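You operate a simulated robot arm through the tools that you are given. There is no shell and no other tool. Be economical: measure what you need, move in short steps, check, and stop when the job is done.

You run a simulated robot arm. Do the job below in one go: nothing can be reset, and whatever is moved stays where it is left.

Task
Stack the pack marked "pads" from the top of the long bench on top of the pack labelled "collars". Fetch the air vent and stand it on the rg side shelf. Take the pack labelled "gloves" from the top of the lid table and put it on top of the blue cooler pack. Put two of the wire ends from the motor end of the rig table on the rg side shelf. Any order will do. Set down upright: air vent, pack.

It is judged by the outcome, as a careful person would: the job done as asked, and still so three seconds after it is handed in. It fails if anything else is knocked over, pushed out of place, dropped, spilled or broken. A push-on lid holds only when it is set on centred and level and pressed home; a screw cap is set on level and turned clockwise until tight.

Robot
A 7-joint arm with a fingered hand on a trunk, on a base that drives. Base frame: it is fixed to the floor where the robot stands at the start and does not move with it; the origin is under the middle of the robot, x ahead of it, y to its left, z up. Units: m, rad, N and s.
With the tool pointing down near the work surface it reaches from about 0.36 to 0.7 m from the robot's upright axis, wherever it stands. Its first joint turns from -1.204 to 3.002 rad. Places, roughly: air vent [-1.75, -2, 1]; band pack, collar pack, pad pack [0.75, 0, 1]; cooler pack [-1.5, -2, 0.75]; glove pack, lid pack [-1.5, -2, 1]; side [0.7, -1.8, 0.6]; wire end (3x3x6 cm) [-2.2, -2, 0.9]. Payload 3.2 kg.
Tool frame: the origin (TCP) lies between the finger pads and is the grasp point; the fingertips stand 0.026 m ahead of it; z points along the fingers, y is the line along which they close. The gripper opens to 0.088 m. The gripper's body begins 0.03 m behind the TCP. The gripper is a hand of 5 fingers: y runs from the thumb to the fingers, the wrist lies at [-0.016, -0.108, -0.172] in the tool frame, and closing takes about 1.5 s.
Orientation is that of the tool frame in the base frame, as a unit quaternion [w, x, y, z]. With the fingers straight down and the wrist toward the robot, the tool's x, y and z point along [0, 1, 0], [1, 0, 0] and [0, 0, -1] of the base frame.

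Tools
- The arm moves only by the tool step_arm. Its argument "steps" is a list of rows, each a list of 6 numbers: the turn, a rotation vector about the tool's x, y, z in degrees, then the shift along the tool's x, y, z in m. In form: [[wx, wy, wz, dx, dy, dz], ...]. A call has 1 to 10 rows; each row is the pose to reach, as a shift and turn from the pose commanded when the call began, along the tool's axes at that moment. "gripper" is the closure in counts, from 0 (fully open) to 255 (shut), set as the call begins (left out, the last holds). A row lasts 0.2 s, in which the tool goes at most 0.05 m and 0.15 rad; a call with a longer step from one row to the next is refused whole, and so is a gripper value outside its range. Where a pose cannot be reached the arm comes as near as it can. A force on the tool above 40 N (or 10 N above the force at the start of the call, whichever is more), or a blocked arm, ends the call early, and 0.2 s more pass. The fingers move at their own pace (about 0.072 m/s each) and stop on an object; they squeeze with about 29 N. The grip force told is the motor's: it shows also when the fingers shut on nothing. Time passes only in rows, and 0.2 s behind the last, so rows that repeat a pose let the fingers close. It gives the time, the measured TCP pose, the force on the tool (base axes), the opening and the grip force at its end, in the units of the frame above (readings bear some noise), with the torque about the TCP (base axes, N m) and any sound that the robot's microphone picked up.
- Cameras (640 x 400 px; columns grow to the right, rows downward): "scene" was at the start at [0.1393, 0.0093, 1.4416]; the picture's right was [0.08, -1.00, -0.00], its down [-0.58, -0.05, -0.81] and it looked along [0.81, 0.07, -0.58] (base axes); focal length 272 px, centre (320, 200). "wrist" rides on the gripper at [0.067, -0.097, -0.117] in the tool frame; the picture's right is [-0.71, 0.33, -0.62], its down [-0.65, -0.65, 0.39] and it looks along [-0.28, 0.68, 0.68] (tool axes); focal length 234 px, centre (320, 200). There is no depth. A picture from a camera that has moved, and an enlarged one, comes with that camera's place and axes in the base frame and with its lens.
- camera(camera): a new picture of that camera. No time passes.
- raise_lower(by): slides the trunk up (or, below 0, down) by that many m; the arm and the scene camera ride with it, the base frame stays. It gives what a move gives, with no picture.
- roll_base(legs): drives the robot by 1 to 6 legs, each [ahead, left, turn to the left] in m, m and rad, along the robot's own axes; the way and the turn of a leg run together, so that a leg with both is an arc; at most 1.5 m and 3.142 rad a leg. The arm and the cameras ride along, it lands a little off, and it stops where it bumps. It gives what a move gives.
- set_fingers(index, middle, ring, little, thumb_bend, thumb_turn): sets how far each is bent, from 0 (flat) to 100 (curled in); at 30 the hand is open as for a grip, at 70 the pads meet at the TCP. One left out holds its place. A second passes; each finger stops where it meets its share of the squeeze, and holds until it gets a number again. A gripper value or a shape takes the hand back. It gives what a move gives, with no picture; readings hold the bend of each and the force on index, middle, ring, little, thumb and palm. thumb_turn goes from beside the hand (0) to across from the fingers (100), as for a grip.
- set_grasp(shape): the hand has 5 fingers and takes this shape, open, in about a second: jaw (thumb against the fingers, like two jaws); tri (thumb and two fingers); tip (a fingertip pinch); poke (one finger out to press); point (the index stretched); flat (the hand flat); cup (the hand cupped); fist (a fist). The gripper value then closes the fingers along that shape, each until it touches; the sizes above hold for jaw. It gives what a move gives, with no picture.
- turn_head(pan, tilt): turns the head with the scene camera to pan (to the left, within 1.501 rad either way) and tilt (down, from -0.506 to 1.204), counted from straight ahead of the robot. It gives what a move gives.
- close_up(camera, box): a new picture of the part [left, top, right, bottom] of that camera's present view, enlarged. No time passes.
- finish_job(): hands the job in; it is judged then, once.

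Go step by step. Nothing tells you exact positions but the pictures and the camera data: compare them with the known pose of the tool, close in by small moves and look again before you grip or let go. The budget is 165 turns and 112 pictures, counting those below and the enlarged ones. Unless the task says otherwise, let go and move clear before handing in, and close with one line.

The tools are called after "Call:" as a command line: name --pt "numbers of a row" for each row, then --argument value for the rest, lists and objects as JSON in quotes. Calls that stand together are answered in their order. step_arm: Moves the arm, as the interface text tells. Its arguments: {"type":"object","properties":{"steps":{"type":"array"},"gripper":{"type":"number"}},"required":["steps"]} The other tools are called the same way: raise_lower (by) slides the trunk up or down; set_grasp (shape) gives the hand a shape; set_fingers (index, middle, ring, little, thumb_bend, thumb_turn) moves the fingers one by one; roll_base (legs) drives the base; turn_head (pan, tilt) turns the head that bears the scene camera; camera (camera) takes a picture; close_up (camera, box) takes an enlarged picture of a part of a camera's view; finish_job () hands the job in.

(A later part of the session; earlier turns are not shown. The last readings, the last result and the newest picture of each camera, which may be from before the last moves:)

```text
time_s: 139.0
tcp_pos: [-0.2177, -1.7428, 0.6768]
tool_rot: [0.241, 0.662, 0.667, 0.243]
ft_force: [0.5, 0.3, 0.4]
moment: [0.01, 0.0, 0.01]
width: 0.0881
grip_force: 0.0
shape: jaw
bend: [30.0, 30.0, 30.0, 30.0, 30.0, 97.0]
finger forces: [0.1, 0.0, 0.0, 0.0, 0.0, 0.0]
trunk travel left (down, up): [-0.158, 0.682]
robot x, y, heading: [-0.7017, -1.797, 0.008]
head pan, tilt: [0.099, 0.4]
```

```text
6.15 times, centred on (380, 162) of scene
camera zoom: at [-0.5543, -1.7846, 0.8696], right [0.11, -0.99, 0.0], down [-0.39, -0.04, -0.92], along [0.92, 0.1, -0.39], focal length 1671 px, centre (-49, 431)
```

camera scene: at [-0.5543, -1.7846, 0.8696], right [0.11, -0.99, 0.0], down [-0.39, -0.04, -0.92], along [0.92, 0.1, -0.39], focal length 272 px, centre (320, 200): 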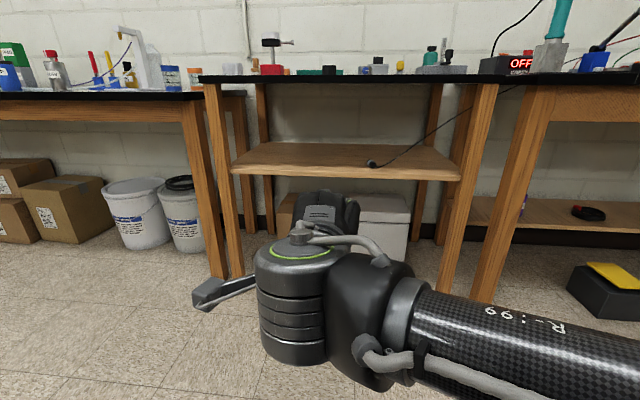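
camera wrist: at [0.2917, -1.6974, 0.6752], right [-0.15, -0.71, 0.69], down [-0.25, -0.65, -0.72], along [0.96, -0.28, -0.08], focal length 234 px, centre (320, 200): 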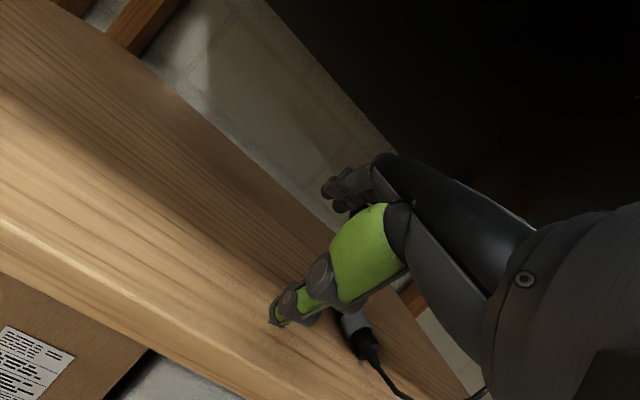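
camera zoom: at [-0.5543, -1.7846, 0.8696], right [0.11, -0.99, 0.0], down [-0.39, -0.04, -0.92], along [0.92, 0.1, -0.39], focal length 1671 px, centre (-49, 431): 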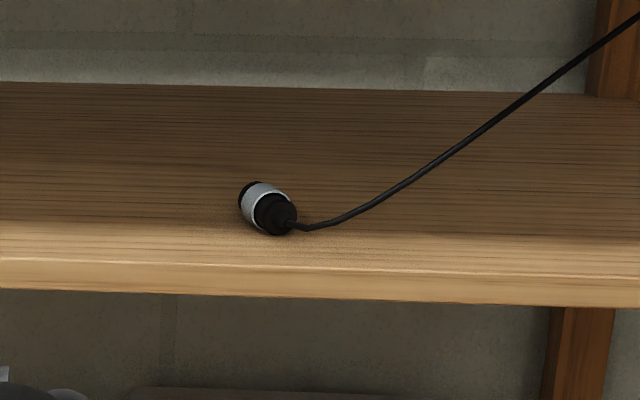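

The black end lies safely on the shelf. Now back for the green end: raise the trunk, un-tilt to 20°, and drive back to the rig table.

Call:
raise_lower --by 0.4

Call:
raise_lower --by 0.19

Call:
step_arm --pt "5 0 0 0 0 0" --pt "10 0 0 0 0 0" --pt "15 0 0 0 0 0" --pt "20 0 0 0 0 0" --pt "20 0 0 0 0 0"

Call:
roll_base --legs '[[0, 0.43, 0], [-1.5, 0, 0], [0, 0, -1.575]]'

Call:
turn_head --pan 0.15 --tilt 0.6

Call:
camera --camera "scene"

```text
time_s: 142.8
tcp_pos: [-0.2182, -1.7414, 1.0754]
tool_rot: [0.241, 0.662, 0.667, 0.243]
ft_force: [0.1, 0.1, 0.8]
moment: [0.02, -0.03, -0.01]
width: 0.0877
grip_force: 0.0
shape: jaw
bend: [30.0, 30.0, 30.0, 30.0, 30.0, 97.0]
finger forces: [0.0, 0.0, 0.0, 0.1, 0.0, 0.0]
trunk travel left (down, up): [-0.558, 0.282]
robot x, y, heading: [-0.6976, -1.796, 0.012]
head pan, tilt: [0.099, 0.4]
```

```text
time_s: 144.9
tcp_pos: [-0.2184, -1.7428, 1.2662]
tool_rot: [0.241, 0.662, 0.667, 0.243]
ft_force: [0.6, -0.8, 0.1]
moment: [0.01, 0.0, -0.02]
width: 0.0882
grip_force: 0.1
shape: jaw
bend: [30.0, 30.0, 30.0, 30.0, 30.0, 97.0]
finger forces: [0.1, 0.1, 0.0, 0.0, 0.0, 0.0]
trunk travel left (down, up): [-0.748, 0.092]
robot x, y, heading: [-0.6983, -1.7993, 0.005]
head pan, tilt: [0.099, 0.4]
```

```text
time_s: 146.1
tcp_pos: [-0.2193, -1.7432, 1.2666]
tool_rot: [0.122, 0.693, 0.699, 0.124]
ft_force: [-0.2, 0.0, 0.2]
moment: [-0.03, -0.01, 0.0]
width: 0.0876
grip_force: 0.0
shape: jaw
bend: [30.0, 30.0, 30.0, 30.0, 30.0, 97.0]
finger forces: [0.0, 0.1, 0.0, 0.0, 0.0, 0.0]
trunk travel left (down, up): [-0.748, 0.092]
robot x, y, heading: [-0.6988, -1.7953, 0.008]
head pan, tilt: [0.099, 0.4]
```

```text
time_s: 159.5
tcp_pos: [-2.1562, -1.8309, 1.2656]
tool_rot: [0.173, 0.985, -0.02, -0.003]
ft_force: [0.5, 0.3, -0.2]
moment: [-0.01, 0.05, 0.0]
width: 0.088
grip_force: 0.0
shape: jaw
bend: [30.0, 30.0, 30.0, 30.0, 30.0, 97.0]
finger forces: [0.1, 0.0, 0.0, 0.0, 0.0, 0.1]
trunk travel left (down, up): [-0.748, 0.092]
robot x, y, heading: [-2.1889, -1.348, -1.61]
head pan, tilt: [0.099, 0.4]
```

```text
time_s: 160.3
tcp_pos: [-2.1554, -1.8299, 1.266]
tool_rot: [0.173, 0.985, -0.02, -0.003]
ft_force: [0.8, 0.5, -0.4]
moment: [0.02, 0.0, 0.03]
width: 0.088
grip_force: 0.0
shape: jaw
bend: [30.0, 30.0, 30.0, 30.0, 30.0, 97.0]
finger forces: [0.0, 0.0, 0.0, 0.0, 0.0, 0.0]
trunk travel left (down, up): [-0.748, 0.092]
robot x, y, heading: [-2.1892, -1.3467, -1.622]
head pan, tilt: [0.15, 0.6]
```

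```text
45 pictures are left
camera scene: at [-2.1773, -1.4835, 1.4415], right [-0.99, -0.11, 0.0], down [-0.06, 0.56, -0.83], along [0.09, -0.82, -0.56], focal length 272 px, centre (320, 200)
```

scene: 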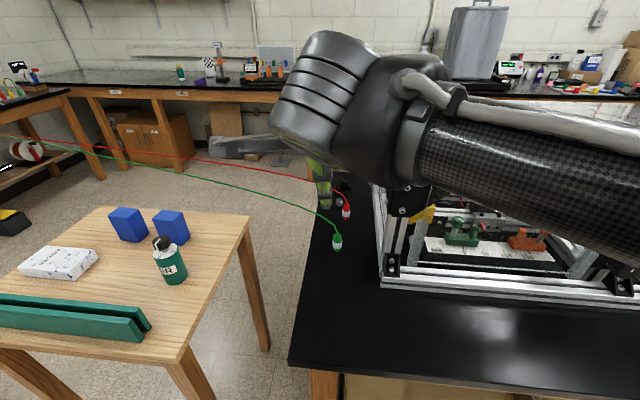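

Green end measured at (-2.163, -2.03). I'll straighten and move in 0.06 m.

Call:
roll_base --legs '[[0.07, 0, 0.045]]'

Call:
camera --camera "wrist"

```text
time_s: 161.3
tcp_pos: [-2.1355, -1.8968, 1.2668]
tool_rot: [0.175, 0.985, 0.003, 0.001]
ft_force: [0.2, -0.2, -0.3]
moment: [0.03, -0.01, 0.02]
width: 0.0874
grip_force: 0.1
shape: jaw
bend: [30.0, 30.0, 30.0, 30.0, 30.0, 97.0]
finger forces: [0.1, 0.0, 0.0, 0.0, 0.0, 0.1]
trunk travel left (down, up): [-0.748, 0.092]
robot x, y, heading: [-2.1877, -1.4174, -1.566]
head pan, tilt: [0.15, 0.6]
```

```text
44 pictures are left
camera wrist: at [-2.0698, -1.7656, 1.3431], right [-0.71, -0.1, 0.7], down [-0.65, 0.48, -0.59], along [-0.27, -0.87, -0.4], focal length 234 px, centre (320, 200)
```

wrist: 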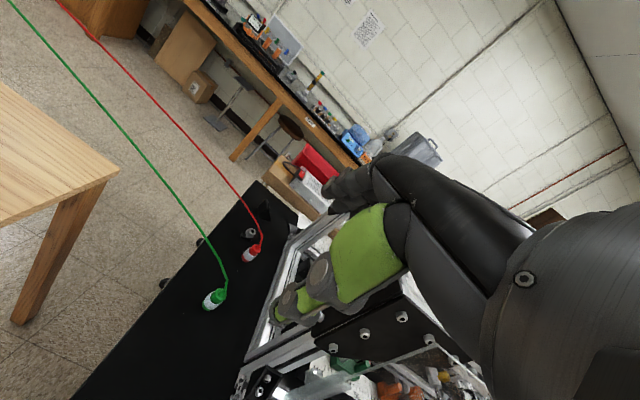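

To keep the forearm clear of the rig frame, I'll shift the base 0.15 m to its right while moving the hand left relative to it.

Call:
step_arm --pt "0 0 0 0.04 0 0" --pt "0 0 0 0.08 0 0" --pt "0 0 0 0.12 0 0" --pt "0 0 0 0.15 0 0" --pt "0 0 0 0.15 0 0"

Call:
roll_base --legs '[[0, -0.17, 0]]'

Call:
camera --camera "scene"

```text
time_s: 162.5
tcp_pos: [-1.9868, -1.8978, 1.2659]
tool_rot: [0.173, 0.985, 0.003, 0.001]
ft_force: [-0.2, -0.3, -0.1]
moment: [0.01, -0.02, 0.02]
width: 0.0879
grip_force: 0.0
shape: jaw
bend: [30.0, 30.0, 30.0, 30.0, 30.0, 97.0]
finger forces: [0.0, 0.0, 0.0, 0.0, 0.1, 0.0]
trunk travel left (down, up): [-0.748, 0.092]
robot x, y, heading: [-2.1867, -1.4164, -1.567]
head pan, tilt: [0.15, 0.6]
```

```text
time_s: 163.9
tcp_pos: [-2.1547, -1.8972, 1.2647]
tool_rot: [0.174, 0.985, 0.001, 0.001]
ft_force: [-1.0, 0.7, 0.2]
moment: [0.03, 0.0, 0.0]
width: 0.0877
grip_force: 0.0
shape: jaw
bend: [30.0, 30.0, 30.0, 30.0, 30.0, 97.0]
finger forces: [0.0, 0.0, 0.1, 0.0, 0.0, 0.0]
trunk travel left (down, up): [-0.748, 0.092]
robot x, y, heading: [-2.3557, -1.4194, -1.569]
head pan, tilt: [0.15, 0.6]
```

```text
43 pictures are left
camera scene: at [-2.3413, -1.5526, 1.4414], right [-0.99, -0.15, 0.0], down [-0.09, 0.56, -0.83], along [0.13, -0.82, -0.56], focal length 272 px, centre (320, 200)
```

scene: 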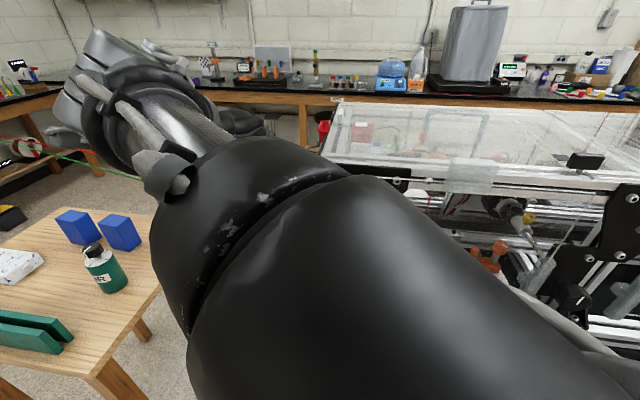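

Moving over the green end, then down to z≈1.06.

Call:
step_arm --pt "0 0 0 -0.003 0.041 0.015" --pt "0 0 0 -0.006 0.083 0.03" --pt "0 0 0 -0.01 0.124 0.045" --pt "0 0 0 -0.01 0.107 0.092" --pt "0 0 0 -0.01 0.09 0.139" --pt "0 0 0 -0.01 0.073 0.186" --pt "0 0 0 -0.01 0.054 0.238" --pt "0 0 0 -0.01 0.054 0.238"

Call:
camera --camera "wrist"

Call:
camera --camera "scene"

```text
refused: row 7 steps farther than a row can; nothing moved
```

```text
42 pictures are left
camera wrist: at [-2.0897, -1.7658, 1.3427], right [-0.71, -0.1, 0.7], down [-0.65, 0.48, -0.59], along [-0.28, -0.87, -0.4], focal length 234 px, centre (320, 200)
```

wrist: 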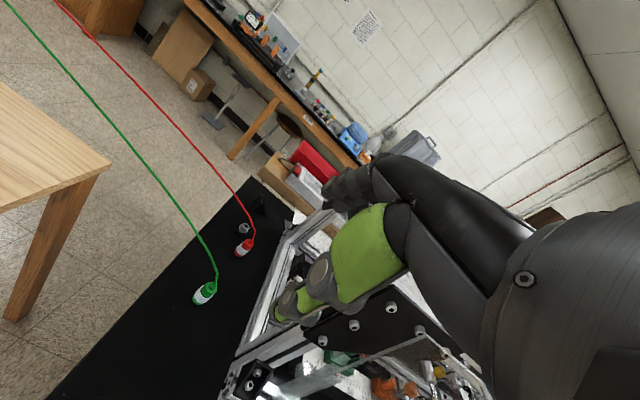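

```text
41 pictures are left
camera scene: at [-2.3413, -1.5526, 1.4414], right [-0.99, -0.15, 0.0], down [-0.09, 0.56, -0.83], along [0.13, -0.82, -0.56], focal length 272 px, centre (320, 200)
```

scene: 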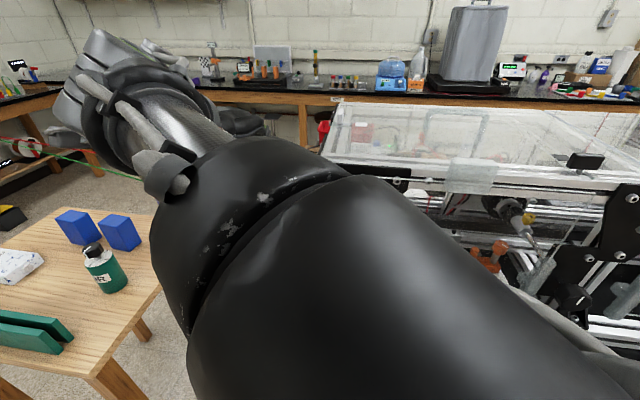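

One row was too long; repeating with finer rows.

Call:
step_arm --pt "0 0 0 -0.003 0.041 0.015" --pt "0 0 0 -0.006 0.083 0.03" --pt "0 0 0 -0.01 0.124 0.045" --pt "0 0 0 -0.01 0.109 0.086" --pt "0 0 0 -0.01 0.095 0.126" --pt "0 0 0 -0.01 0.081 0.165" --pt "0 0 0 -0.01 0.067 0.203" --pt "0 0 0 -0.01 0.054 0.238" --pt "0 0 0 -0.01 0.054 0.238"

Call:
camera --camera "wrist"

```text
time_s: 166.1
tcp_pos: [-2.1865, -2.0457, 1.0714]
tool_rot: [0.171, 0.985, -0.023, 0.019]
ft_force: [0.4, 0.5, 0.3]
moment: [0.01, 0.01, -0.01]
width: 0.0879
grip_force: 0.1
shape: jaw
bend: [30.0, 30.0, 30.0, 30.0, 30.0, 97.0]
finger forces: [0.0, 0.0, 0.0, 0.0, 0.0, 0.0]
out of reach, approached as far as the arm can: row 3
trunk travel left (down, up): [-0.748, 0.092]
robot x, y, heading: [-2.3559, -1.4198, -1.57]
head pan, tilt: [0.15, 0.6]
stopped in row 9: the arm was blocked; the commanded pose is now the measured one
```

```text
40 pictures are left
camera wrist: at [-2.1187, -1.9174, 1.1517], right [-0.74, -0.07, 0.67], down [-0.6, 0.51, -0.61], along [-0.3, -0.86, -0.42], focal length 234 px, centre (320, 200)
```

wrist: 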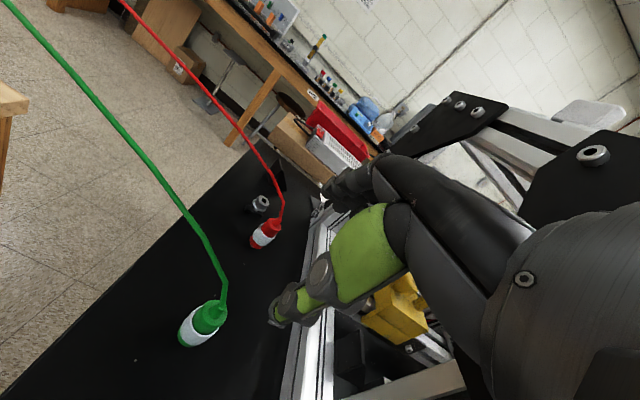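

The arm is blocked near the rig frame. Looking before anything else.

Call:
camera --camera "scene"

```text
39 pictures are left
camera scene: at [-2.3417, -1.5531, 1.4414], right [-0.99, -0.15, 0.0], down [-0.09, 0.56, -0.82], along [0.12, -0.82, -0.57], focal length 272 px, centre (320, 200)
```

scene: 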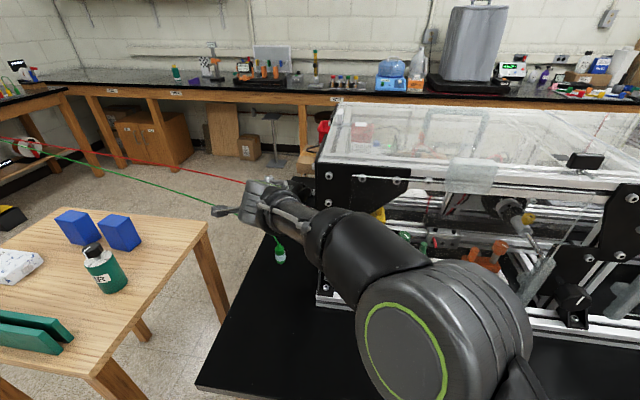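

The forearm touched the rig's corner post. I'll back off up and north, then approach from the north-east so the forearm stays clear.

Call:
step_arm --pt "0 0 0 0.01 -0.018 -0.023" --pt "0 0 0 0.02 -0.037 -0.045" --pt "0 0 0 0.02 -0.055 -0.08" --pt "0 0 0 0.02 -0.058 -0.125" --pt "0 0 0 0.02 -0.055 -0.17" --pt "0 0 0 0.02 -0.045 -0.215" --pt "0 0 0 0.02 -0.045 -0.23" --pt "0 0 0 0.02 -0.045 -0.23"

Call:
camera --camera "scene"

```text
time_s: 166.8
tcp_pos: [-2.1883, -2.0016, 1.0106]
tool_rot: [0.072, 0.996, -0.051, 0.03]
ft_force: [-0.3, 0.4, -0.9]
moment: [0.03, 0.01, -0.01]
width: 0.088
grip_force: 0.1
shape: jaw
bend: [30.0, 30.0, 30.0, 30.0, 30.0, 97.0]
finger forces: [0.0, 0.0, 0.0, 0.0, 0.1, 0.1]
trunk travel left (down, up): [-0.748, 0.092]
robot x, y, heading: [-2.3585, -1.4197, -1.567]
head pan, tilt: [0.15, 0.6]
stopped in row 3: the arm was blocked; the commanded pose is now the measured one
```

```text
38 pictures are left
camera scene: at [-2.3409, -1.553, 1.4413], right [-0.99, -0.15, 0.0], down [-0.09, 0.56, -0.82], along [0.12, -0.82, -0.57], focal length 272 px, centre (320, 200)
```

scene: 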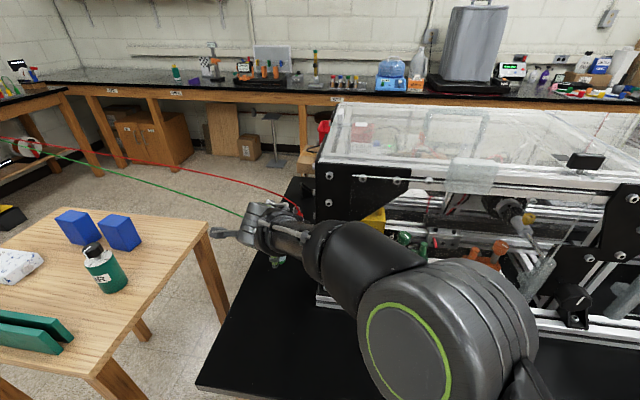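

I'll free the arm with the trunk and base instead: raise 0.09 straight up, then back away north.

Call:
raise_lower --by 0.09

Call:
roll_base --legs '[[-0.25, 0, 0]]'

Call:
camera --camera "scene"

```text
time_s: 168.0
tcp_pos: [-2.1887, -2.0017, 1.1002]
tool_rot: [0.073, 0.996, -0.052, 0.03]
ft_force: [-0.2, -0.7, 0.1]
moment: [0.0, 0.04, 0.03]
width: 0.0879
grip_force: 0.1
shape: jaw
bend: [30.0, 30.0, 30.0, 30.0, 30.0, 97.0]
finger forces: [0.1, 0.0, 0.0, 0.0, 0.0, 0.0]
trunk travel left (down, up): [-0.838, 0.002]
robot x, y, heading: [-2.3591, -1.4193, -1.57]
head pan, tilt: [0.15, 0.6]
```

```text
time_s: 169.8
tcp_pos: [-2.1913, -1.7509, 1.1008]
tool_rot: [0.072, 0.996, -0.053, 0.03]
ft_force: [0.4, 0.7, -0.4]
moment: [-0.01, 0.02, -0.01]
width: 0.0879
grip_force: 0.0
shape: jaw
bend: [30.0, 30.0, 30.0, 30.0, 30.0, 97.0]
finger forces: [0.0, 0.0, 0.0, 0.0, 0.1, 0.0]
trunk travel left (down, up): [-0.838, 0.002]
robot x, y, heading: [-2.3564, -1.1659, -1.573]
head pan, tilt: [0.15, 0.6]
```

```text
37 pictures are left
camera scene: at [-2.3418, -1.3014, 1.5313], right [-0.99, -0.15, 0.0], down [-0.08, 0.56, -0.82], along [0.12, -0.82, -0.57], focal length 272 px, centre (320, 200)
```

scene: 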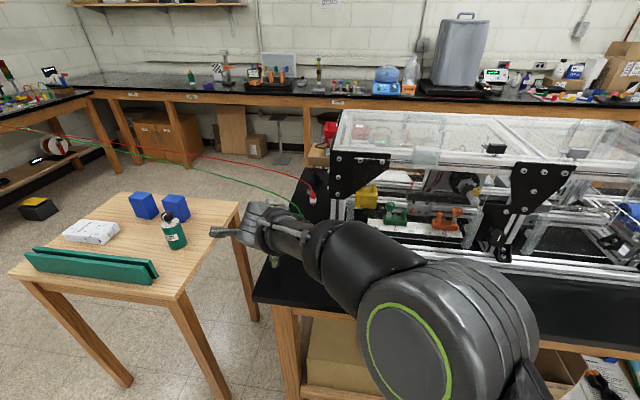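

Free, and the rig looks undisturbed. I'll fix the hand's orientation and relocate to the north-east of the wire ends, facing south-west.

Call:
step_arm --pt "-4 -0.8 -2.2 0 -0.01 -0.02" --pt "-8 -1.5 -4.4 0 -0.02 -0.04" --pt "-11.7 -2.3 -6.6 0 -0.03 -0.06" --pt "-11.7 -2.3 -6.6 0 -0.03 -0.06"

Call:
roll_base --legs '[[0, 0.6, 0], [0, 0, -0.49]]'

Call:
turn_head --pan 0.3 --tilt 0.6

Call:
camera --camera "scene"

```text
time_s: 170.5
tcp_pos: [-2.2122, -1.7216, 1.0519]
tool_rot: [0.037, 0.997, -0.055, 0.032]
ft_force: [0.1, 0.5, -1.5]
moment: [0.03, -0.01, -0.03]
width: 0.0878
grip_force: 0.1
shape: jaw
bend: [30.0, 30.0, 30.0, 30.0, 30.0, 97.0]
finger forces: [0.1, 0.0, 0.0, 0.1, 0.1, 0.0]
trunk travel left (down, up): [-0.838, 0.002]
robot x, y, heading: [-2.3558, -1.1653, -1.573]
head pan, tilt: [0.15, 0.6]
stopped in row 3: the arm was blocked; the commanded pose is now the measured one
```

```text
time_s: 175.3
tcp_pos: [-1.8755, -1.7261, 1.0536]
tool_rot: [0.045, 0.955, -0.293, 0.023]
ft_force: [-0.5, 0.2, 0.8]
moment: [0.0, 0.01, 0.0]
width: 0.0879
grip_force: 0.0
shape: jaw
bend: [30.0, 30.0, 30.0, 30.0, 30.0, 97.0]
finger forces: [0.1, 0.0, 0.1, 0.1, 0.1, 0.1]
trunk travel left (down, up): [-0.838, 0.002]
robot x, y, heading: [-1.7455, -1.1688, -2.059]
head pan, tilt: [0.15, 0.6]
```

```text
time_s: 176.0
tcp_pos: [-1.8753, -1.7254, 1.053]
tool_rot: [0.044, 0.955, -0.292, 0.023]
ft_force: [0.3, -0.7, 0.6]
moment: [0.0, 0.02, 0.01]
width: 0.0878
grip_force: 0.1
shape: jaw
bend: [30.0, 30.0, 30.0, 30.0, 30.0, 97.0]
finger forces: [0.1, 0.1, 0.1, 0.1, 0.0, 0.1]
trunk travel left (down, up): [-0.838, 0.002]
robot x, y, heading: [-1.745, -1.1678, -2.059]
head pan, tilt: [0.3, 0.6]
```

```text
36 pictures are left
camera scene: at [-1.7819, -1.2958, 1.5314], right [-0.98, 0.19, 0.0], down [0.11, 0.56, -0.83], along [-0.15, -0.81, -0.56], focal length 272 px, centre (320, 200)
```

scene: 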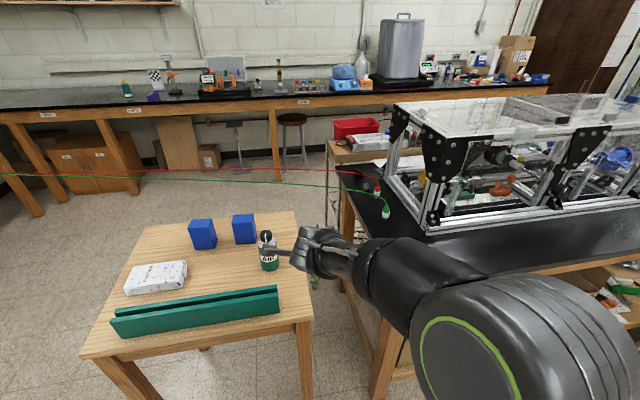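

The rig, red and green ends are standing as before. The arm stalled near a joint limit; I'll test a small upward move.

Call:
step_arm --pt "0 0 0 0 0 -0.03" --pt "0 0 0 0 0 -0.06" --pt "0 0 0 0 0 -0.1" --pt "0 0 0 0 0 -0.1"

```text
time_s: 177.0
tcp_pos: [-1.8813, -1.7164, 1.1571]
tool_rot: [0.045, 0.954, -0.294, 0.028]
ft_force: [0.2, -0.3, -0.1]
moment: [0.04, 0.01, 0.01]
width: 0.0879
grip_force: 0.1
shape: jaw
bend: [30.0, 30.0, 30.0, 30.0, 30.0, 97.0]
finger forces: [0.0, 0.1, 0.0, 0.1, 0.0, 0.0]
trunk travel left (down, up): [-0.838, 0.002]
robot x, y, heading: [-1.7412, -1.1658, -2.06]
head pan, tilt: [0.3, 0.6]
```

Up works. Now correct the orientation (20° lean, facing along my heading).

Call:
step_arm --pt "-4 -0.8 -1.7 0 0 -0.02" --pt "-8 -1.6 -3.4 0 0 -0.03" --pt "-12 -2.4 -5.2 0 0 -0.03" --pt "-15.8 -3.2 -6.9 0 0 -0.03" --pt "-15.8 -3.2 -6.9 0 0 -0.03"

```text
time_s: 178.2
tcp_pos: [-1.8885, -1.7143, 1.1927]
tool_rot: [0.172, 0.953, -0.246, -0.032]
ft_force: [-0.2, -0.7, 1.1]
moment: [0.01, 0.02, 0.03]
width: 0.0882
grip_force: 0.1
shape: jaw
bend: [30.0, 30.0, 30.0, 30.0, 30.0, 97.0]
finger forces: [0.0, 0.0, 0.1, 0.0, 0.0, 0.0]
trunk travel left (down, up): [-0.838, 0.002]
robot x, y, heading: [-1.741, -1.165, -2.058]
head pan, tilt: [0.3, 0.6]
```

Call:
roll_base --legs '[[0.3, 0, 0]]'

Call:
camera --camera "wrist"

```text
time_s: 180.2
tcp_pos: [-2.0242, -1.9776, 1.1939]
tool_rot: [0.173, 0.954, -0.243, -0.03]
ft_force: [0.2, -0.3, -1.2]
moment: [0.0, 0.0, 0.01]
width: 0.0878
grip_force: 0.1
shape: jaw
bend: [30.0, 30.0, 30.0, 30.0, 30.0, 97.0]
finger forces: [0.0, 0.1, 0.0, 0.1, 0.0, 0.0]
trunk travel left (down, up): [-0.838, 0.002]
robot x, y, heading: [-1.8847, -1.4301, -2.054]
head pan, tilt: [0.3, 0.6]
```

```text
35 pictures are left
camera wrist: at [-1.9043, -1.8921, 1.2725], right [-0.68, 0.26, 0.68], down [-0.33, 0.72, -0.61], along [-0.65, -0.64, -0.41], focal length 234 px, centre (320, 200)
```

wrist: 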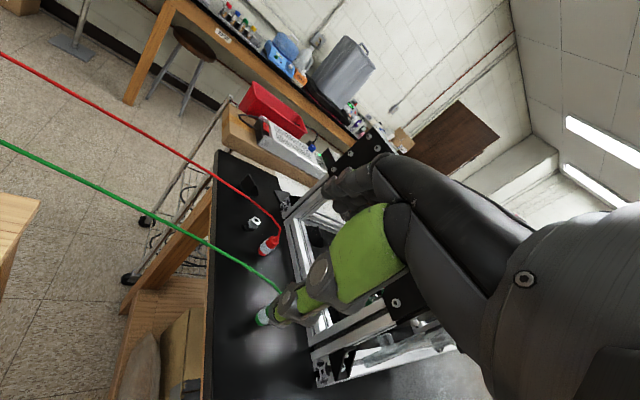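

Green end is ahead and right. I'll strafe the base right 0.10 m, then move forward over it.

Call:
roll_base --legs '[[0, -0.097, 0]]'

Call:
step_arm --pt "0 0 0 0 0.04 0.014" --pt "0 0 0 0 0.075 0.027" --pt "0 0 0 0 0.09 0.06" --pt "0 0 0 0 0.075 0.1" --pt "0 0 0 0 0.062 0.135" --pt "0 0 0 0 0.062 0.135"

Call:
camera --camera "wrist"

Call:
camera --camera "scene"

```text
time_s: 181.4
tcp_pos: [-2.1078, -1.9334, 1.1961]
tool_rot: [0.174, 0.954, -0.243, -0.026]
ft_force: [0.1, -1.0, 0.1]
moment: [-0.01, -0.01, 0.02]
width: 0.0879
grip_force: 0.1
shape: jaw
bend: [30.0, 30.0, 30.0, 30.0, 30.0, 97.0]
finger forces: [0.0, 0.0, 0.0, 0.0, 0.0, 0.0]
trunk travel left (down, up): [-0.838, 0.002]
robot x, y, heading: [-1.9689, -1.3826, -2.058]
head pan, tilt: [0.3, 0.6]
```

```text
time_s: 182.8
tcp_pos: [-2.1643, -2.0266, 1.0941]
tool_rot: [0.175, 0.951, -0.254, -0.023]
ft_force: [0.7, -0.1, -0.2]
moment: [0.02, -0.02, -0.02]
width: 0.0881
grip_force: 0.0
shape: jaw
bend: [30.0, 30.0, 30.0, 30.0, 30.0, 97.0]
finger forces: [0.0, 0.0, 0.1, 0.0, 0.0, 0.0]
trunk travel left (down, up): [-0.838, 0.002]
robot x, y, heading: [-1.9701, -1.3856, -2.062]
head pan, tilt: [0.3, 0.6]
```

```text
34 pictures are left
camera wrist: at [-2.0453, -1.9432, 1.1745], right [-0.69, 0.28, 0.67], down [-0.3, 0.72, -0.62], along [-0.66, -0.63, -0.41], focal length 234 px, centre (320, 200)
```

wrist: 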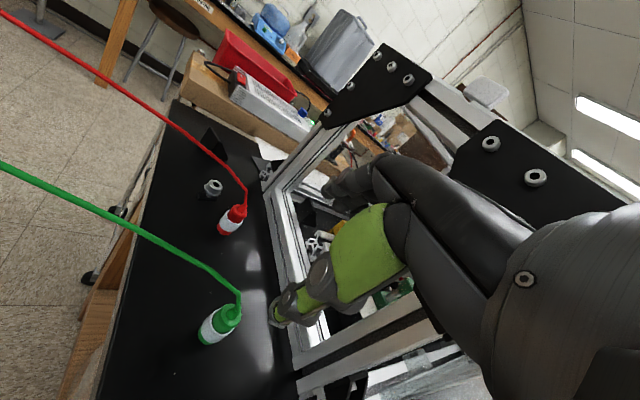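

```text
33 pictures are left
camera scene: at [-2.0068, -1.5134, 1.5314], right [-0.98, 0.19, 0.0], down [0.11, 0.55, -0.83], along [-0.15, -0.81, -0.56], focal length 272 px, centre (320, 200)
```

scene: 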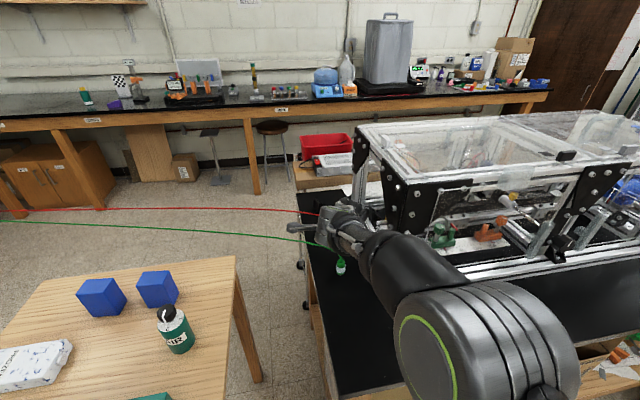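

The hand is right over the green end. Lowering via the trunk 0.09 m keeps the arm shape.

Call:
raise_lower --by -0.09

Call:
raise_lower --by -0.058

Call:
camera --camera "wrist"

```text
time_s: 184.0
tcp_pos: [-2.1645, -2.0255, 1.0037]
tool_rot: [0.174, 0.951, -0.254, -0.023]
ft_force: [0.3, 0.5, 0.7]
moment: [0.01, 0.02, -0.02]
width: 0.0881
grip_force: 0.2
shape: jaw
bend: [30.0, 30.0, 30.0, 30.0, 30.0, 97.0]
finger forces: [0.0, 0.1, 0.1, 0.0, 0.0, 0.1]
trunk travel left (down, up): [-0.748, 0.092]
robot x, y, heading: [-1.9692, -1.3844, -2.057]
head pan, tilt: [0.3, 0.6]
```

```text
time_s: 185.0
tcp_pos: [-2.1641, -2.026, 0.947]
tool_rot: [0.174, 0.951, -0.254, -0.022]
ft_force: [-0.3, 0.7, -0.4]
moment: [0.0, -0.01, 0.03]
width: 0.0878
grip_force: 0.0
shape: jaw
bend: [30.0, 30.0, 30.0, 30.0, 30.0, 97.0]
finger forces: [0.1, 0.1, 0.1, 0.0, 0.0, 0.1]
trunk travel left (down, up): [-0.69, 0.15]
robot x, y, heading: [-1.9652, -1.383, -2.058]
head pan, tilt: [0.3, 0.6]
```

```text
32 pictures are left
camera wrist: at [-2.0451, -1.9431, 1.0261], right [-0.69, 0.28, 0.67], down [-0.3, 0.72, -0.62], along [-0.65, -0.63, -0.42], focal length 234 px, centre (320, 200)
```

wrist: 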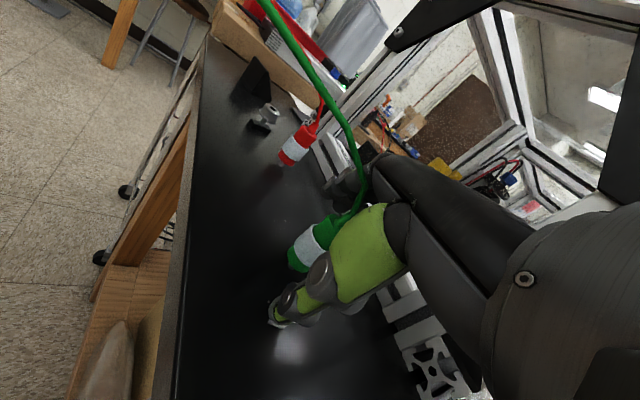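

The connector is between the jaws. Closing, then raising with the trunk.

Call:
step_arm --pt "0 0 0 0 0 0" --pt "0 0 0 0 0 0" --pt "0 0 0 0 0 0" --pt "0 0 0 0 0 0" --pt "0 0 0 0 0 0" --pt "0 0 0 0 0 0" --pt "0 0 0 0 0 0" --pt "0 0 0 0 0 0" --gripper 255

Call:
raise_lower --by 0.14

Call:
camera --camera "wrist"

```text
time_s: 186.8
tcp_pos: [-2.1648, -2.0271, 0.9461]
tool_rot: [0.174, 0.951, -0.254, -0.023]
ft_force: [0.4, 0.2, -1.1]
moment: [0.02, -0.01, 0.01]
width: 0.0125
grip_force: 28.8
shape: jaw
bend: [66.0, 57.0, 70.0, 70.0, 53.0, 100.0]
finger forces: [11.8, 11.2, 0.0, 0.0, 24.1, 0.1]
trunk travel left (down, up): [-0.69, 0.15]
robot x, y, heading: [-1.9724, -1.3814, -2.058]
head pan, tilt: [0.3, 0.6]
```

```text
time_s: 188.5
tcp_pos: [-2.1654, -2.028, 1.0867]
tool_rot: [0.174, 0.951, -0.254, -0.022]
ft_force: [-0.6, 0.5, -0.7]
moment: [-0.05, 0.03, -0.04]
width: 0.0129
grip_force: 28.9
shape: jaw
bend: [66.0, 57.0, 70.0, 70.0, 53.0, 100.0]
finger forces: [11.8, 11.2, 0.0, 0.0, 24.1, 0.0]
trunk travel left (down, up): [-0.83, 0.01]
robot x, y, heading: [-1.968, -1.3857, -2.064]
head pan, tilt: [0.3, 0.6]
```

```text
31 pictures are left
camera wrist: at [-2.0455, -1.9434, 1.1661], right [-0.69, 0.28, 0.67], down [-0.3, 0.72, -0.62], along [-0.65, -0.63, -0.42], focal length 234 px, centre (320, 200)
```

wrist: 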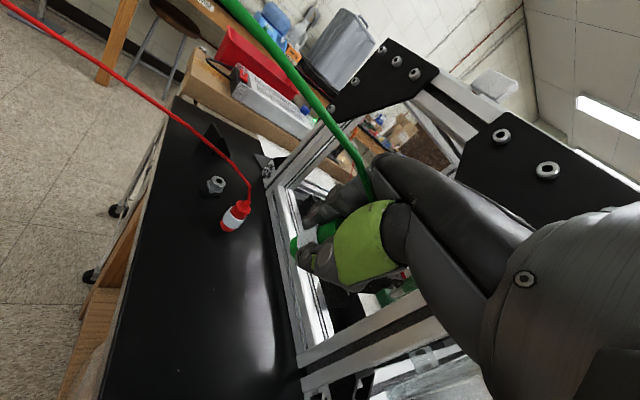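

Solid three-point grip on the green end; the red one still stands. Raising, backing off, turning east, and driving to the shelf.

Call:
step_arm --pt "0 0 0 0 0.012 -0.035" --pt "0 0 0 0 0.026 -0.075" --pt "0 0 0 0 0.04 -0.115" --pt "0 0 0 0 0.048 -0.135"

Call:
roll_base --legs '[[-0.25, 0, 0], [0, 0, 1.03], [0, 0, 1.03], [1.0, 0, 0], [0, -0.4, 0]]'

Call:
turn_head --pan 0.1 --tilt 0.5

Call:
camera --camera "scene"

```text
time_s: 189.4
tcp_pos: [-2.1795, -2.0182, 1.1307]
tool_rot: [0.106, 0.958, -0.267, -0.004]
ft_force: [-0.9, -0.6, -1.1]
moment: [-0.02, -0.03, 0.05]
width: 0.0128
grip_force: 29.2
shape: jaw
bend: [66.0, 57.0, 70.0, 70.0, 53.0, 100.0]
finger forces: [11.9, 11.5, 0.0, 0.0, 24.0, 0.0]
trunk travel left (down, up): [-0.83, 0.01]
robot x, y, heading: [-1.9698, -1.3841, -2.06]
head pan, tilt: [0.3, 0.6]
stopped in row 4: the arm was blocked; the commanded pose is now the measured one
```

```text
time_s: 203.4
tcp_pos: [-0.1859, -1.4253, 1.1314]
tool_rot: [0.057, 0.718, 0.688, 0.089]
ft_force: [0.7, -0.6, -1.2]
moment: [-0.03, 0.0, -0.03]
width: 0.0125
grip_force: 29.1
shape: jaw
bend: [66.0, 57.0, 70.0, 70.0, 53.0, 100.0]
finger forces: [12.7, 11.6, 0.1, 0.1, 23.4, 0.0]
trunk travel left (down, up): [-0.83, 0.01]
robot x, y, heading: [-0.843, -1.545, 0.011]
head pan, tilt: [0.3, 0.6]
```

```text
time_s: 204.1
tcp_pos: [-0.1853, -1.4254, 1.1325]
tool_rot: [0.057, 0.719, 0.687, 0.089]
ft_force: [0.3, -0.6, 0.2]
moment: [-0.01, -0.01, -0.01]
width: 0.0125
grip_force: 29.1
shape: jaw
bend: [66.0, 57.0, 70.0, 70.0, 53.0, 100.0]
finger forces: [12.6, 11.6, 0.1, 0.0, 23.3, 0.0]
trunk travel left (down, up): [-0.83, 0.01]
robot x, y, heading: [-0.8441, -1.55, 0.009]
head pan, tilt: [0.099, 0.499]
```

```text
30 pictures are left
camera scene: at [-0.7004, -1.5318, 1.5324], right [0.11, -0.99, 0.0], down [-0.48, -0.05, -0.88], along [0.87, 0.1, -0.48], focal length 272 px, centre (320, 200)
```

scene: 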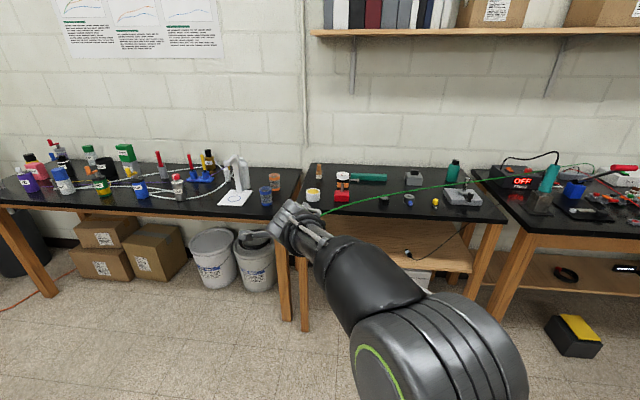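

I have the green end in front of the shelf. I'll retract the hand toward me and restore the tilt before lowering.

Call:
step_arm --pt "0 0 0 -0.02 -0.033 -0.007" --pt "0 0 0 -0.04 -0.067 -0.014" --pt "-2 -0.5 -1 -0.06 -0.1 -0.021" --pt "-5 -1 -2 -0.08 -0.134 -0.028" --pt "-8.2 -2.1 -3 -0.1 -0.167 -0.035" --pt "-13 -2.1 -3 -0.1 -0.167 -0.035" --pt "-18 -2.1 -3 -0.1 -0.167 -0.035" --pt "-23 -2.1 -3 -0.1 -0.167 -0.035" --pt "-28 -2.1 -3 -0.1 -0.167 -0.035" --pt "-28 -2.1 -3 -0.1 -0.167 -0.035"

Call:
raise_lower --by -0.4

```text
time_s: 204.7
tcp_pos: [-0.263, -1.475, 1.0086]
tool_rot: [-0.042, 0.741, 0.67, 0.012]
ft_force: [-0.8, -0.2, -0.5]
moment: [0.01, 0.02, 0.0]
width: 0.0122
grip_force: 29.2
shape: jaw
bend: [66.0, 57.0, 70.0, 70.0, 53.0, 100.0]
finger forces: [13.4, 12.0, 0.0, 0.1, 23.4, 0.0]
trunk travel left (down, up): [-0.83, 0.01]
robot x, y, heading: [-0.8413, -1.5432, 0.007]
head pan, tilt: [0.099, 0.499]
stopped in row 2: the arm was blocked; the commanded pose is now the measured one
```

```text
time_s: 208.5
tcp_pos: [-0.2637, -1.4728, 0.6103]
tool_rot: [-0.041, 0.741, 0.67, 0.014]
ft_force: [0.7, 1.1, 0.1]
moment: [0.0, -0.03, -0.03]
width: 0.0119
grip_force: 29.5
shape: jaw
bend: [66.0, 57.0, 70.0, 70.0, 53.0, 100.0]
finger forces: [13.4, 12.0, 0.0, 0.0, 23.3, 0.0]
trunk travel left (down, up): [-0.43, 0.41]
robot x, y, heading: [-0.8419, -1.5453, 0.009]
head pan, tilt: [0.099, 0.499]
```

The arm stalled again near a limit. I'll make small separate moves: first up, then tilt.

Call:
step_arm --pt "0 0 0 0 0 -0.03" --pt "0 0 0 0 0 -0.06" --pt "-4 0 0 0 0 -0.09" --pt "-8 0 0 0 0 -0.12" --pt "-12 0 0 0 0 -0.15" --pt "-16 0 0 0 0 -0.15" --pt "-16 0 0 0 0 -0.15"

Call:
camera --camera "scene"

```text
time_s: 210.1
tcp_pos: [-0.2569, -1.4919, 0.7655]
tool_rot: [0.053, 0.745, 0.655, 0.115]
ft_force: [-0.3, 0.2, 0.1]
moment: [0.0, -0.01, -0.01]
width: 0.0119
grip_force: 29.2
shape: jaw
bend: [66.0, 57.0, 70.0, 70.0, 54.0, 100.0]
finger forces: [13.5, 12.3, 0.0, 0.0, 23.2, 0.1]
trunk travel left (down, up): [-0.43, 0.41]
robot x, y, heading: [-0.8408, -1.54, 0.016]
head pan, tilt: [0.099, 0.499]
```

```text
29 pictures are left
camera scene: at [-0.7005, -1.5317, 1.1325], right [0.11, -0.99, 0.0], down [-0.48, -0.05, -0.88], along [0.87, 0.1, -0.48], focal length 272 px, centre (320, 200)
```

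scene: 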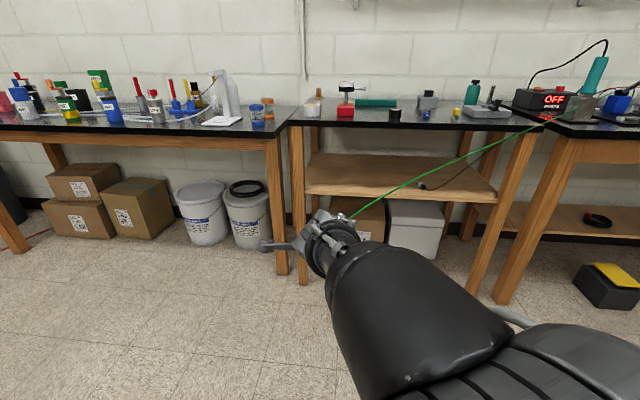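

Good posture now. Applying the rest of the tilt (to 40°).

Call:
step_arm --pt "-5.3 -0.4 -1.7 0 0 0" --pt "-10.6 -0.9 -3.4 0 0 0" --pt "-15.8 -1.3 -5.2 0 0 0" --pt "-21.1 -1.8 -6.9 0 0 0" --pt "-26.4 -2.2 -8.6 0 0 0" --pt "-26.4 -2.2 -8.6 0 0 0"

```text
time_s: 211.5
tcp_pos: [-0.2604, -1.482, 0.7608]
tool_rot: [0.251, 0.654, 0.674, 0.235]
ft_force: [-0.1, 0.8, -1.3]
moment: [0.03, 0.01, -0.02]
width: 0.0122
grip_force: 28.5
shape: jaw
bend: [66.0, 57.0, 70.0, 70.0, 54.0, 100.0]
finger forces: [13.7, 12.5, 0.1, 0.1, 23.3, 0.0]
trunk travel left (down, up): [-0.43, 0.41]
robot x, y, heading: [-0.8438, -1.5414, 0.011]
head pan, tilt: [0.099, 0.499]
```

Call:
raise_lower --by -0.085

Call:
roll_base --legs '[[0, -0.2, 0], [0.71, 0, 0]]'

Call:
camera --camera "scene"

```text
time_s: 212.7
tcp_pos: [-0.2594, -1.4835, 0.6748]
tool_rot: [0.251, 0.654, 0.674, 0.236]
ft_force: [0.1, -0.1, -0.9]
moment: [-0.01, 0.0, 0.01]
width: 0.0121
grip_force: 29.1
shape: jaw
bend: [66.0, 57.0, 70.0, 70.0, 54.0, 100.0]
finger forces: [13.6, 12.6, 0.0, 0.1, 23.2, 0.0]
trunk travel left (down, up): [-0.345, 0.495]
robot x, y, heading: [-0.845, -1.5428, 0.009]
head pan, tilt: [0.099, 0.499]
```

```text
time_s: 217.8
tcp_pos: [0.4502, -1.6571, 0.6743]
tool_rot: [0.248, 0.649, 0.679, 0.236]
ft_force: [-0.5, -0.5, -0.6]
moment: [0.02, -0.05, -0.02]
width: 0.0121
grip_force: 29.1
shape: jaw
bend: [66.0, 57.0, 70.0, 70.0, 54.0, 100.0]
finger forces: [13.9, 12.5, 0.1, 0.1, 23.2, 0.0]
trunk travel left (down, up): [-0.345, 0.495]
robot x, y, heading: [-0.1368, -1.7281, 0.03]
head pan, tilt: [0.099, 0.499]
```

```text
28 pictures are left
camera scene: at [0.0099, -1.7105, 1.0474], right [0.12, -0.99, 0.0], down [-0.48, -0.06, -0.88], along [0.87, 0.11, -0.48], focal length 272 px, centre (320, 200)
```

scene: 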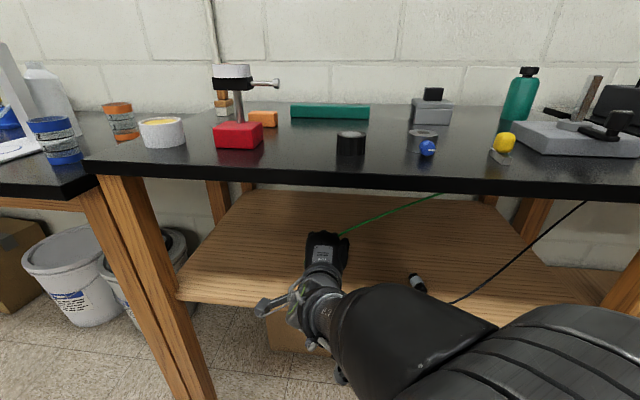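

In position above the shelf, left of the black end. Lowering gradually.

Call:
step_arm --pt "0 0 0 0 -0.0096 0.0115" --pt "0 0 0 0 -0.0193 0.023" --pt "0 0 0 0 -0.0257 0.0306" --pt "0 0 0 0 -0.029 0.0345" --pt "0 0 0 0 -0.0309 0.0368" --pt "0 0 0 0 -0.0328 0.0391" --pt "0 0 0 0 -0.0341 0.0406" --pt "0 0 0 0 -0.0354 0.0421" --pt "0 0 0 0 -0.0354 0.0421"

```text
time_s: 219.8
tcp_pos: [0.4507, -1.659, 0.6202]
tool_rot: [0.248, 0.65, 0.678, 0.237]
ft_force: [-0.6, 0.6, -0.4]
moment: [-0.02, -0.02, 0.0]
width: 0.0118
grip_force: 28.7
shape: jaw
bend: [66.0, 57.0, 70.0, 70.0, 54.0, 100.0]
finger forces: [13.8, 12.6, 0.0, 0.1, 23.2, 0.0]
trunk travel left (down, up): [-0.345, 0.495]
robot x, y, heading: [-0.133, -1.7275, 0.023]
head pan, tilt: [0.099, 0.499]
```

Call:
step_arm --pt "0 0 0 0 -0.0019 0.0023" --pt "0 0 0 0 -0.0039 0.0046" --pt "0 0 0 0 -0.0058 0.0069" --pt "0 0 0 0 -0.0077 0.0092" --pt "0 0 0 0 -0.009 0.0107" --pt "0 0 0 0 -0.009 0.0107"

Call:
camera --camera "wrist"

```text
time_s: 221.2
tcp_pos: [0.4481, -1.6584, 0.6121]
tool_rot: [0.252, 0.649, 0.677, 0.24]
ft_force: [-8.5, 1.8, 26.7]
moment: [0.04, -0.6, 0.03]
width: 0.0137
grip_force: 29.5
shape: jaw
bend: [65.0, 54.0, 70.0, 70.0, 87.0, 100.0]
finger forces: [21.1, 16.2, 0.1, 0.1, 22.7, 0.0]
trunk travel left (down, up): [-0.345, 0.495]
robot x, y, heading: [-0.137, -1.7261, 0.023]
head pan, tilt: [0.099, 0.499]
```

```text
27 pictures are left
camera wrist: at [0.2956, -1.5958, 0.6351], right [-0.13, -0.69, 0.71], down [-0.22, -0.68, -0.7], along [0.97, -0.25, -0.06], focal length 234 px, centre (320, 200)
```

wrist: 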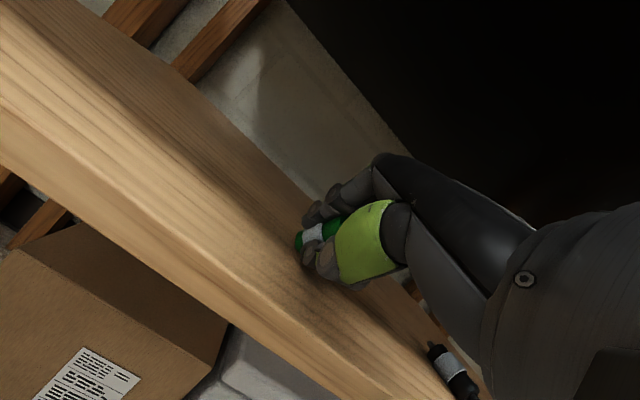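

Contact made. Releasing while easing up.

Call:
step_arm --pt "0 0 0 0 0.004 -0.005" --pt "0 0 0 0 0.007 -0.008" --pt "0 0 0 0 0.01 -0.012" --pt "0 0 0 0 0.014 -0.017" --pt "0 0 0 0 0.019 -0.023" --pt "0 0 0 0 0.023 -0.028" --pt "0 0 0 0 0.03 -0.036" --pt "0 0 0 0 0.038 -0.045" --gripper 0

Call:
camera --camera "wrist"

```text
time_s: 223.0
tcp_pos: [0.4497, -1.6569, 0.665]
tool_rot: [0.249, 0.649, 0.679, 0.236]
ft_force: [0.1, -0.3, 0.5]
moment: [0.0, -0.03, 0.01]
width: 0.088
grip_force: 0.1
shape: jaw
bend: [30.0, 30.0, 30.0, 30.0, 30.0, 97.0]
finger forces: [0.0, 0.0, 0.1, 0.1, 0.0, 0.0]
trunk travel left (down, up): [-0.345, 0.495]
robot x, y, heading: [-0.1326, -1.7259, 0.026]
head pan, tilt: [0.099, 0.499]
```

```text
26 pictures are left
camera wrist: at [0.2967, -1.5943, 0.6898], right [-0.13, -0.69, 0.71], down [-0.23, -0.68, -0.7], along [0.97, -0.25, -0.07], focal length 234 px, centre (320, 200)
```

wrist: 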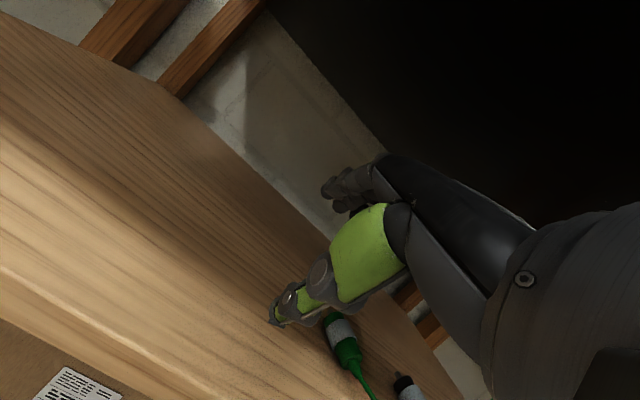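

The green end lies on the shelf beside the black one. Backing out and checking.

Call:
roll_base --legs '[[-0.55, 0, -0.025]]'

Call:
close_up --camera "scene" --box '[260, 110, 480, 250]'

```text
time_s: 226.2
tcp_pos: [-0.1023, -1.6786, 0.6662]
tool_rot: [0.252, 0.659, 0.669, 0.234]
ft_force: [-0.6, 0.9, 0.8]
moment: [-0.04, 0.01, 0.0]
width: 0.0878
grip_force: 0.0
shape: jaw
bend: [30.0, 30.0, 30.0, 30.0, 30.0, 97.0]
finger forces: [0.1, 0.1, 0.0, 0.1, 0.1, 0.0]
trunk travel left (down, up): [-0.345, 0.495]
robot x, y, heading: [-0.6819, -1.7268, 0.005]
head pan, tilt: [0.099, 0.499]
```

```text
2.86 times, centred on (370, 180) of scene
camera zoom: at [-0.5431, -1.7205, 1.0475], right [0.1, -1.0, 0.0], down [-0.48, -0.05, -0.88], along [0.87, 0.09, -0.48], focal length 776 px, centre (177, 257)
```

zoom: 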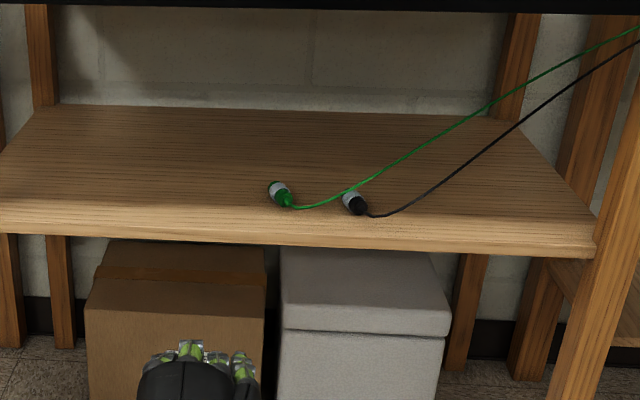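

Both wire ends rest well on the shelf. Next I'll read the blue packs' labels from the south-east side of the lid table.

Call:
raise_lower --by 0.4

Call:
roll_base --legs '[[0, -0.66, 0], [0, 0, 2.4]]'

Call:
turn_head --pan 0.65 --tilt 0.55

Call:
camera --camera "scene"

```text
time_s: 230.0
tcp_pos: [-0.101, -1.679, 1.0652]
tool_rot: [0.252, 0.659, 0.669, 0.233]
ft_force: [-0.2, 0.3, 0.7]
moment: [0.05, 0.02, -0.02]
width: 0.0879
grip_force: 0.1
shape: jaw
bend: [30.0, 30.0, 30.0, 30.0, 30.0, 97.0]
finger forces: [0.0, 0.1, 0.0, 0.0, 0.0, 0.1]
trunk travel left (down, up): [-0.745, 0.095]
robot x, y, heading: [-0.6824, -1.7297, -0.006]
head pan, tilt: [0.099, 0.499]
```

```text
time_s: 239.4
tcp_pos: [-1.16, -2.0458, 1.0633]
tool_rot: [-0.129, -0.392, 0.854, 0.318]
ft_force: [0.3, -0.5, -0.3]
moment: [0.04, -0.01, 0.03]
width: 0.0875
grip_force: 0.1
shape: jaw
bend: [30.0, 30.0, 30.0, 30.0, 30.0, 97.0]
finger forces: [0.0, 0.0, 0.0, 0.0, 0.0, 0.0]
trunk travel left (down, up): [-0.745, 0.095]
robot x, y, heading: [-0.6853, -2.4004, 2.418]
head pan, tilt: [0.099, 0.499]
```

```text
time_s: 240.3
tcp_pos: [-1.1598, -2.0464, 1.066]
tool_rot: [-0.129, -0.392, 0.854, 0.318]
ft_force: [1.0, 0.0, 0.3]
moment: [0.0, 0.01, 0.03]
width: 0.0876
grip_force: 0.1
shape: jaw
bend: [30.0, 30.0, 30.0, 30.0, 30.0, 97.0]
finger forces: [0.1, 0.0, 0.0, 0.0, 0.0, 0.0]
trunk travel left (down, up): [-0.745, 0.095]
robot x, y, heading: [-0.6874, -2.3901, 2.417]
head pan, tilt: [0.649, 0.55]
```

```text
24 pictures are left
camera scene: at [-0.813, -2.3518, 1.4429], right [0.08, 1.0, 0.0], down [0.52, -0.04, -0.85], along [-0.85, 0.07, -0.52], focal length 272 px, centre (320, 200)
```

scene: 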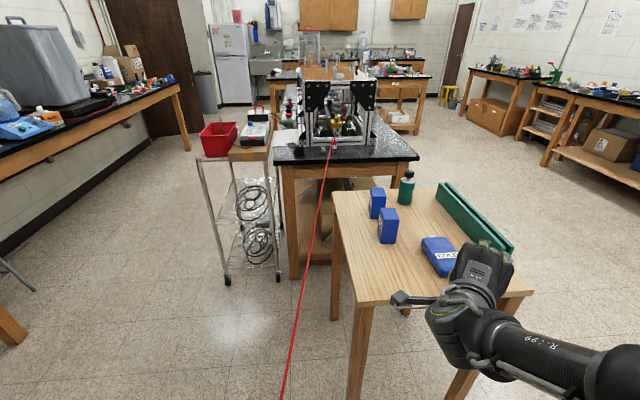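

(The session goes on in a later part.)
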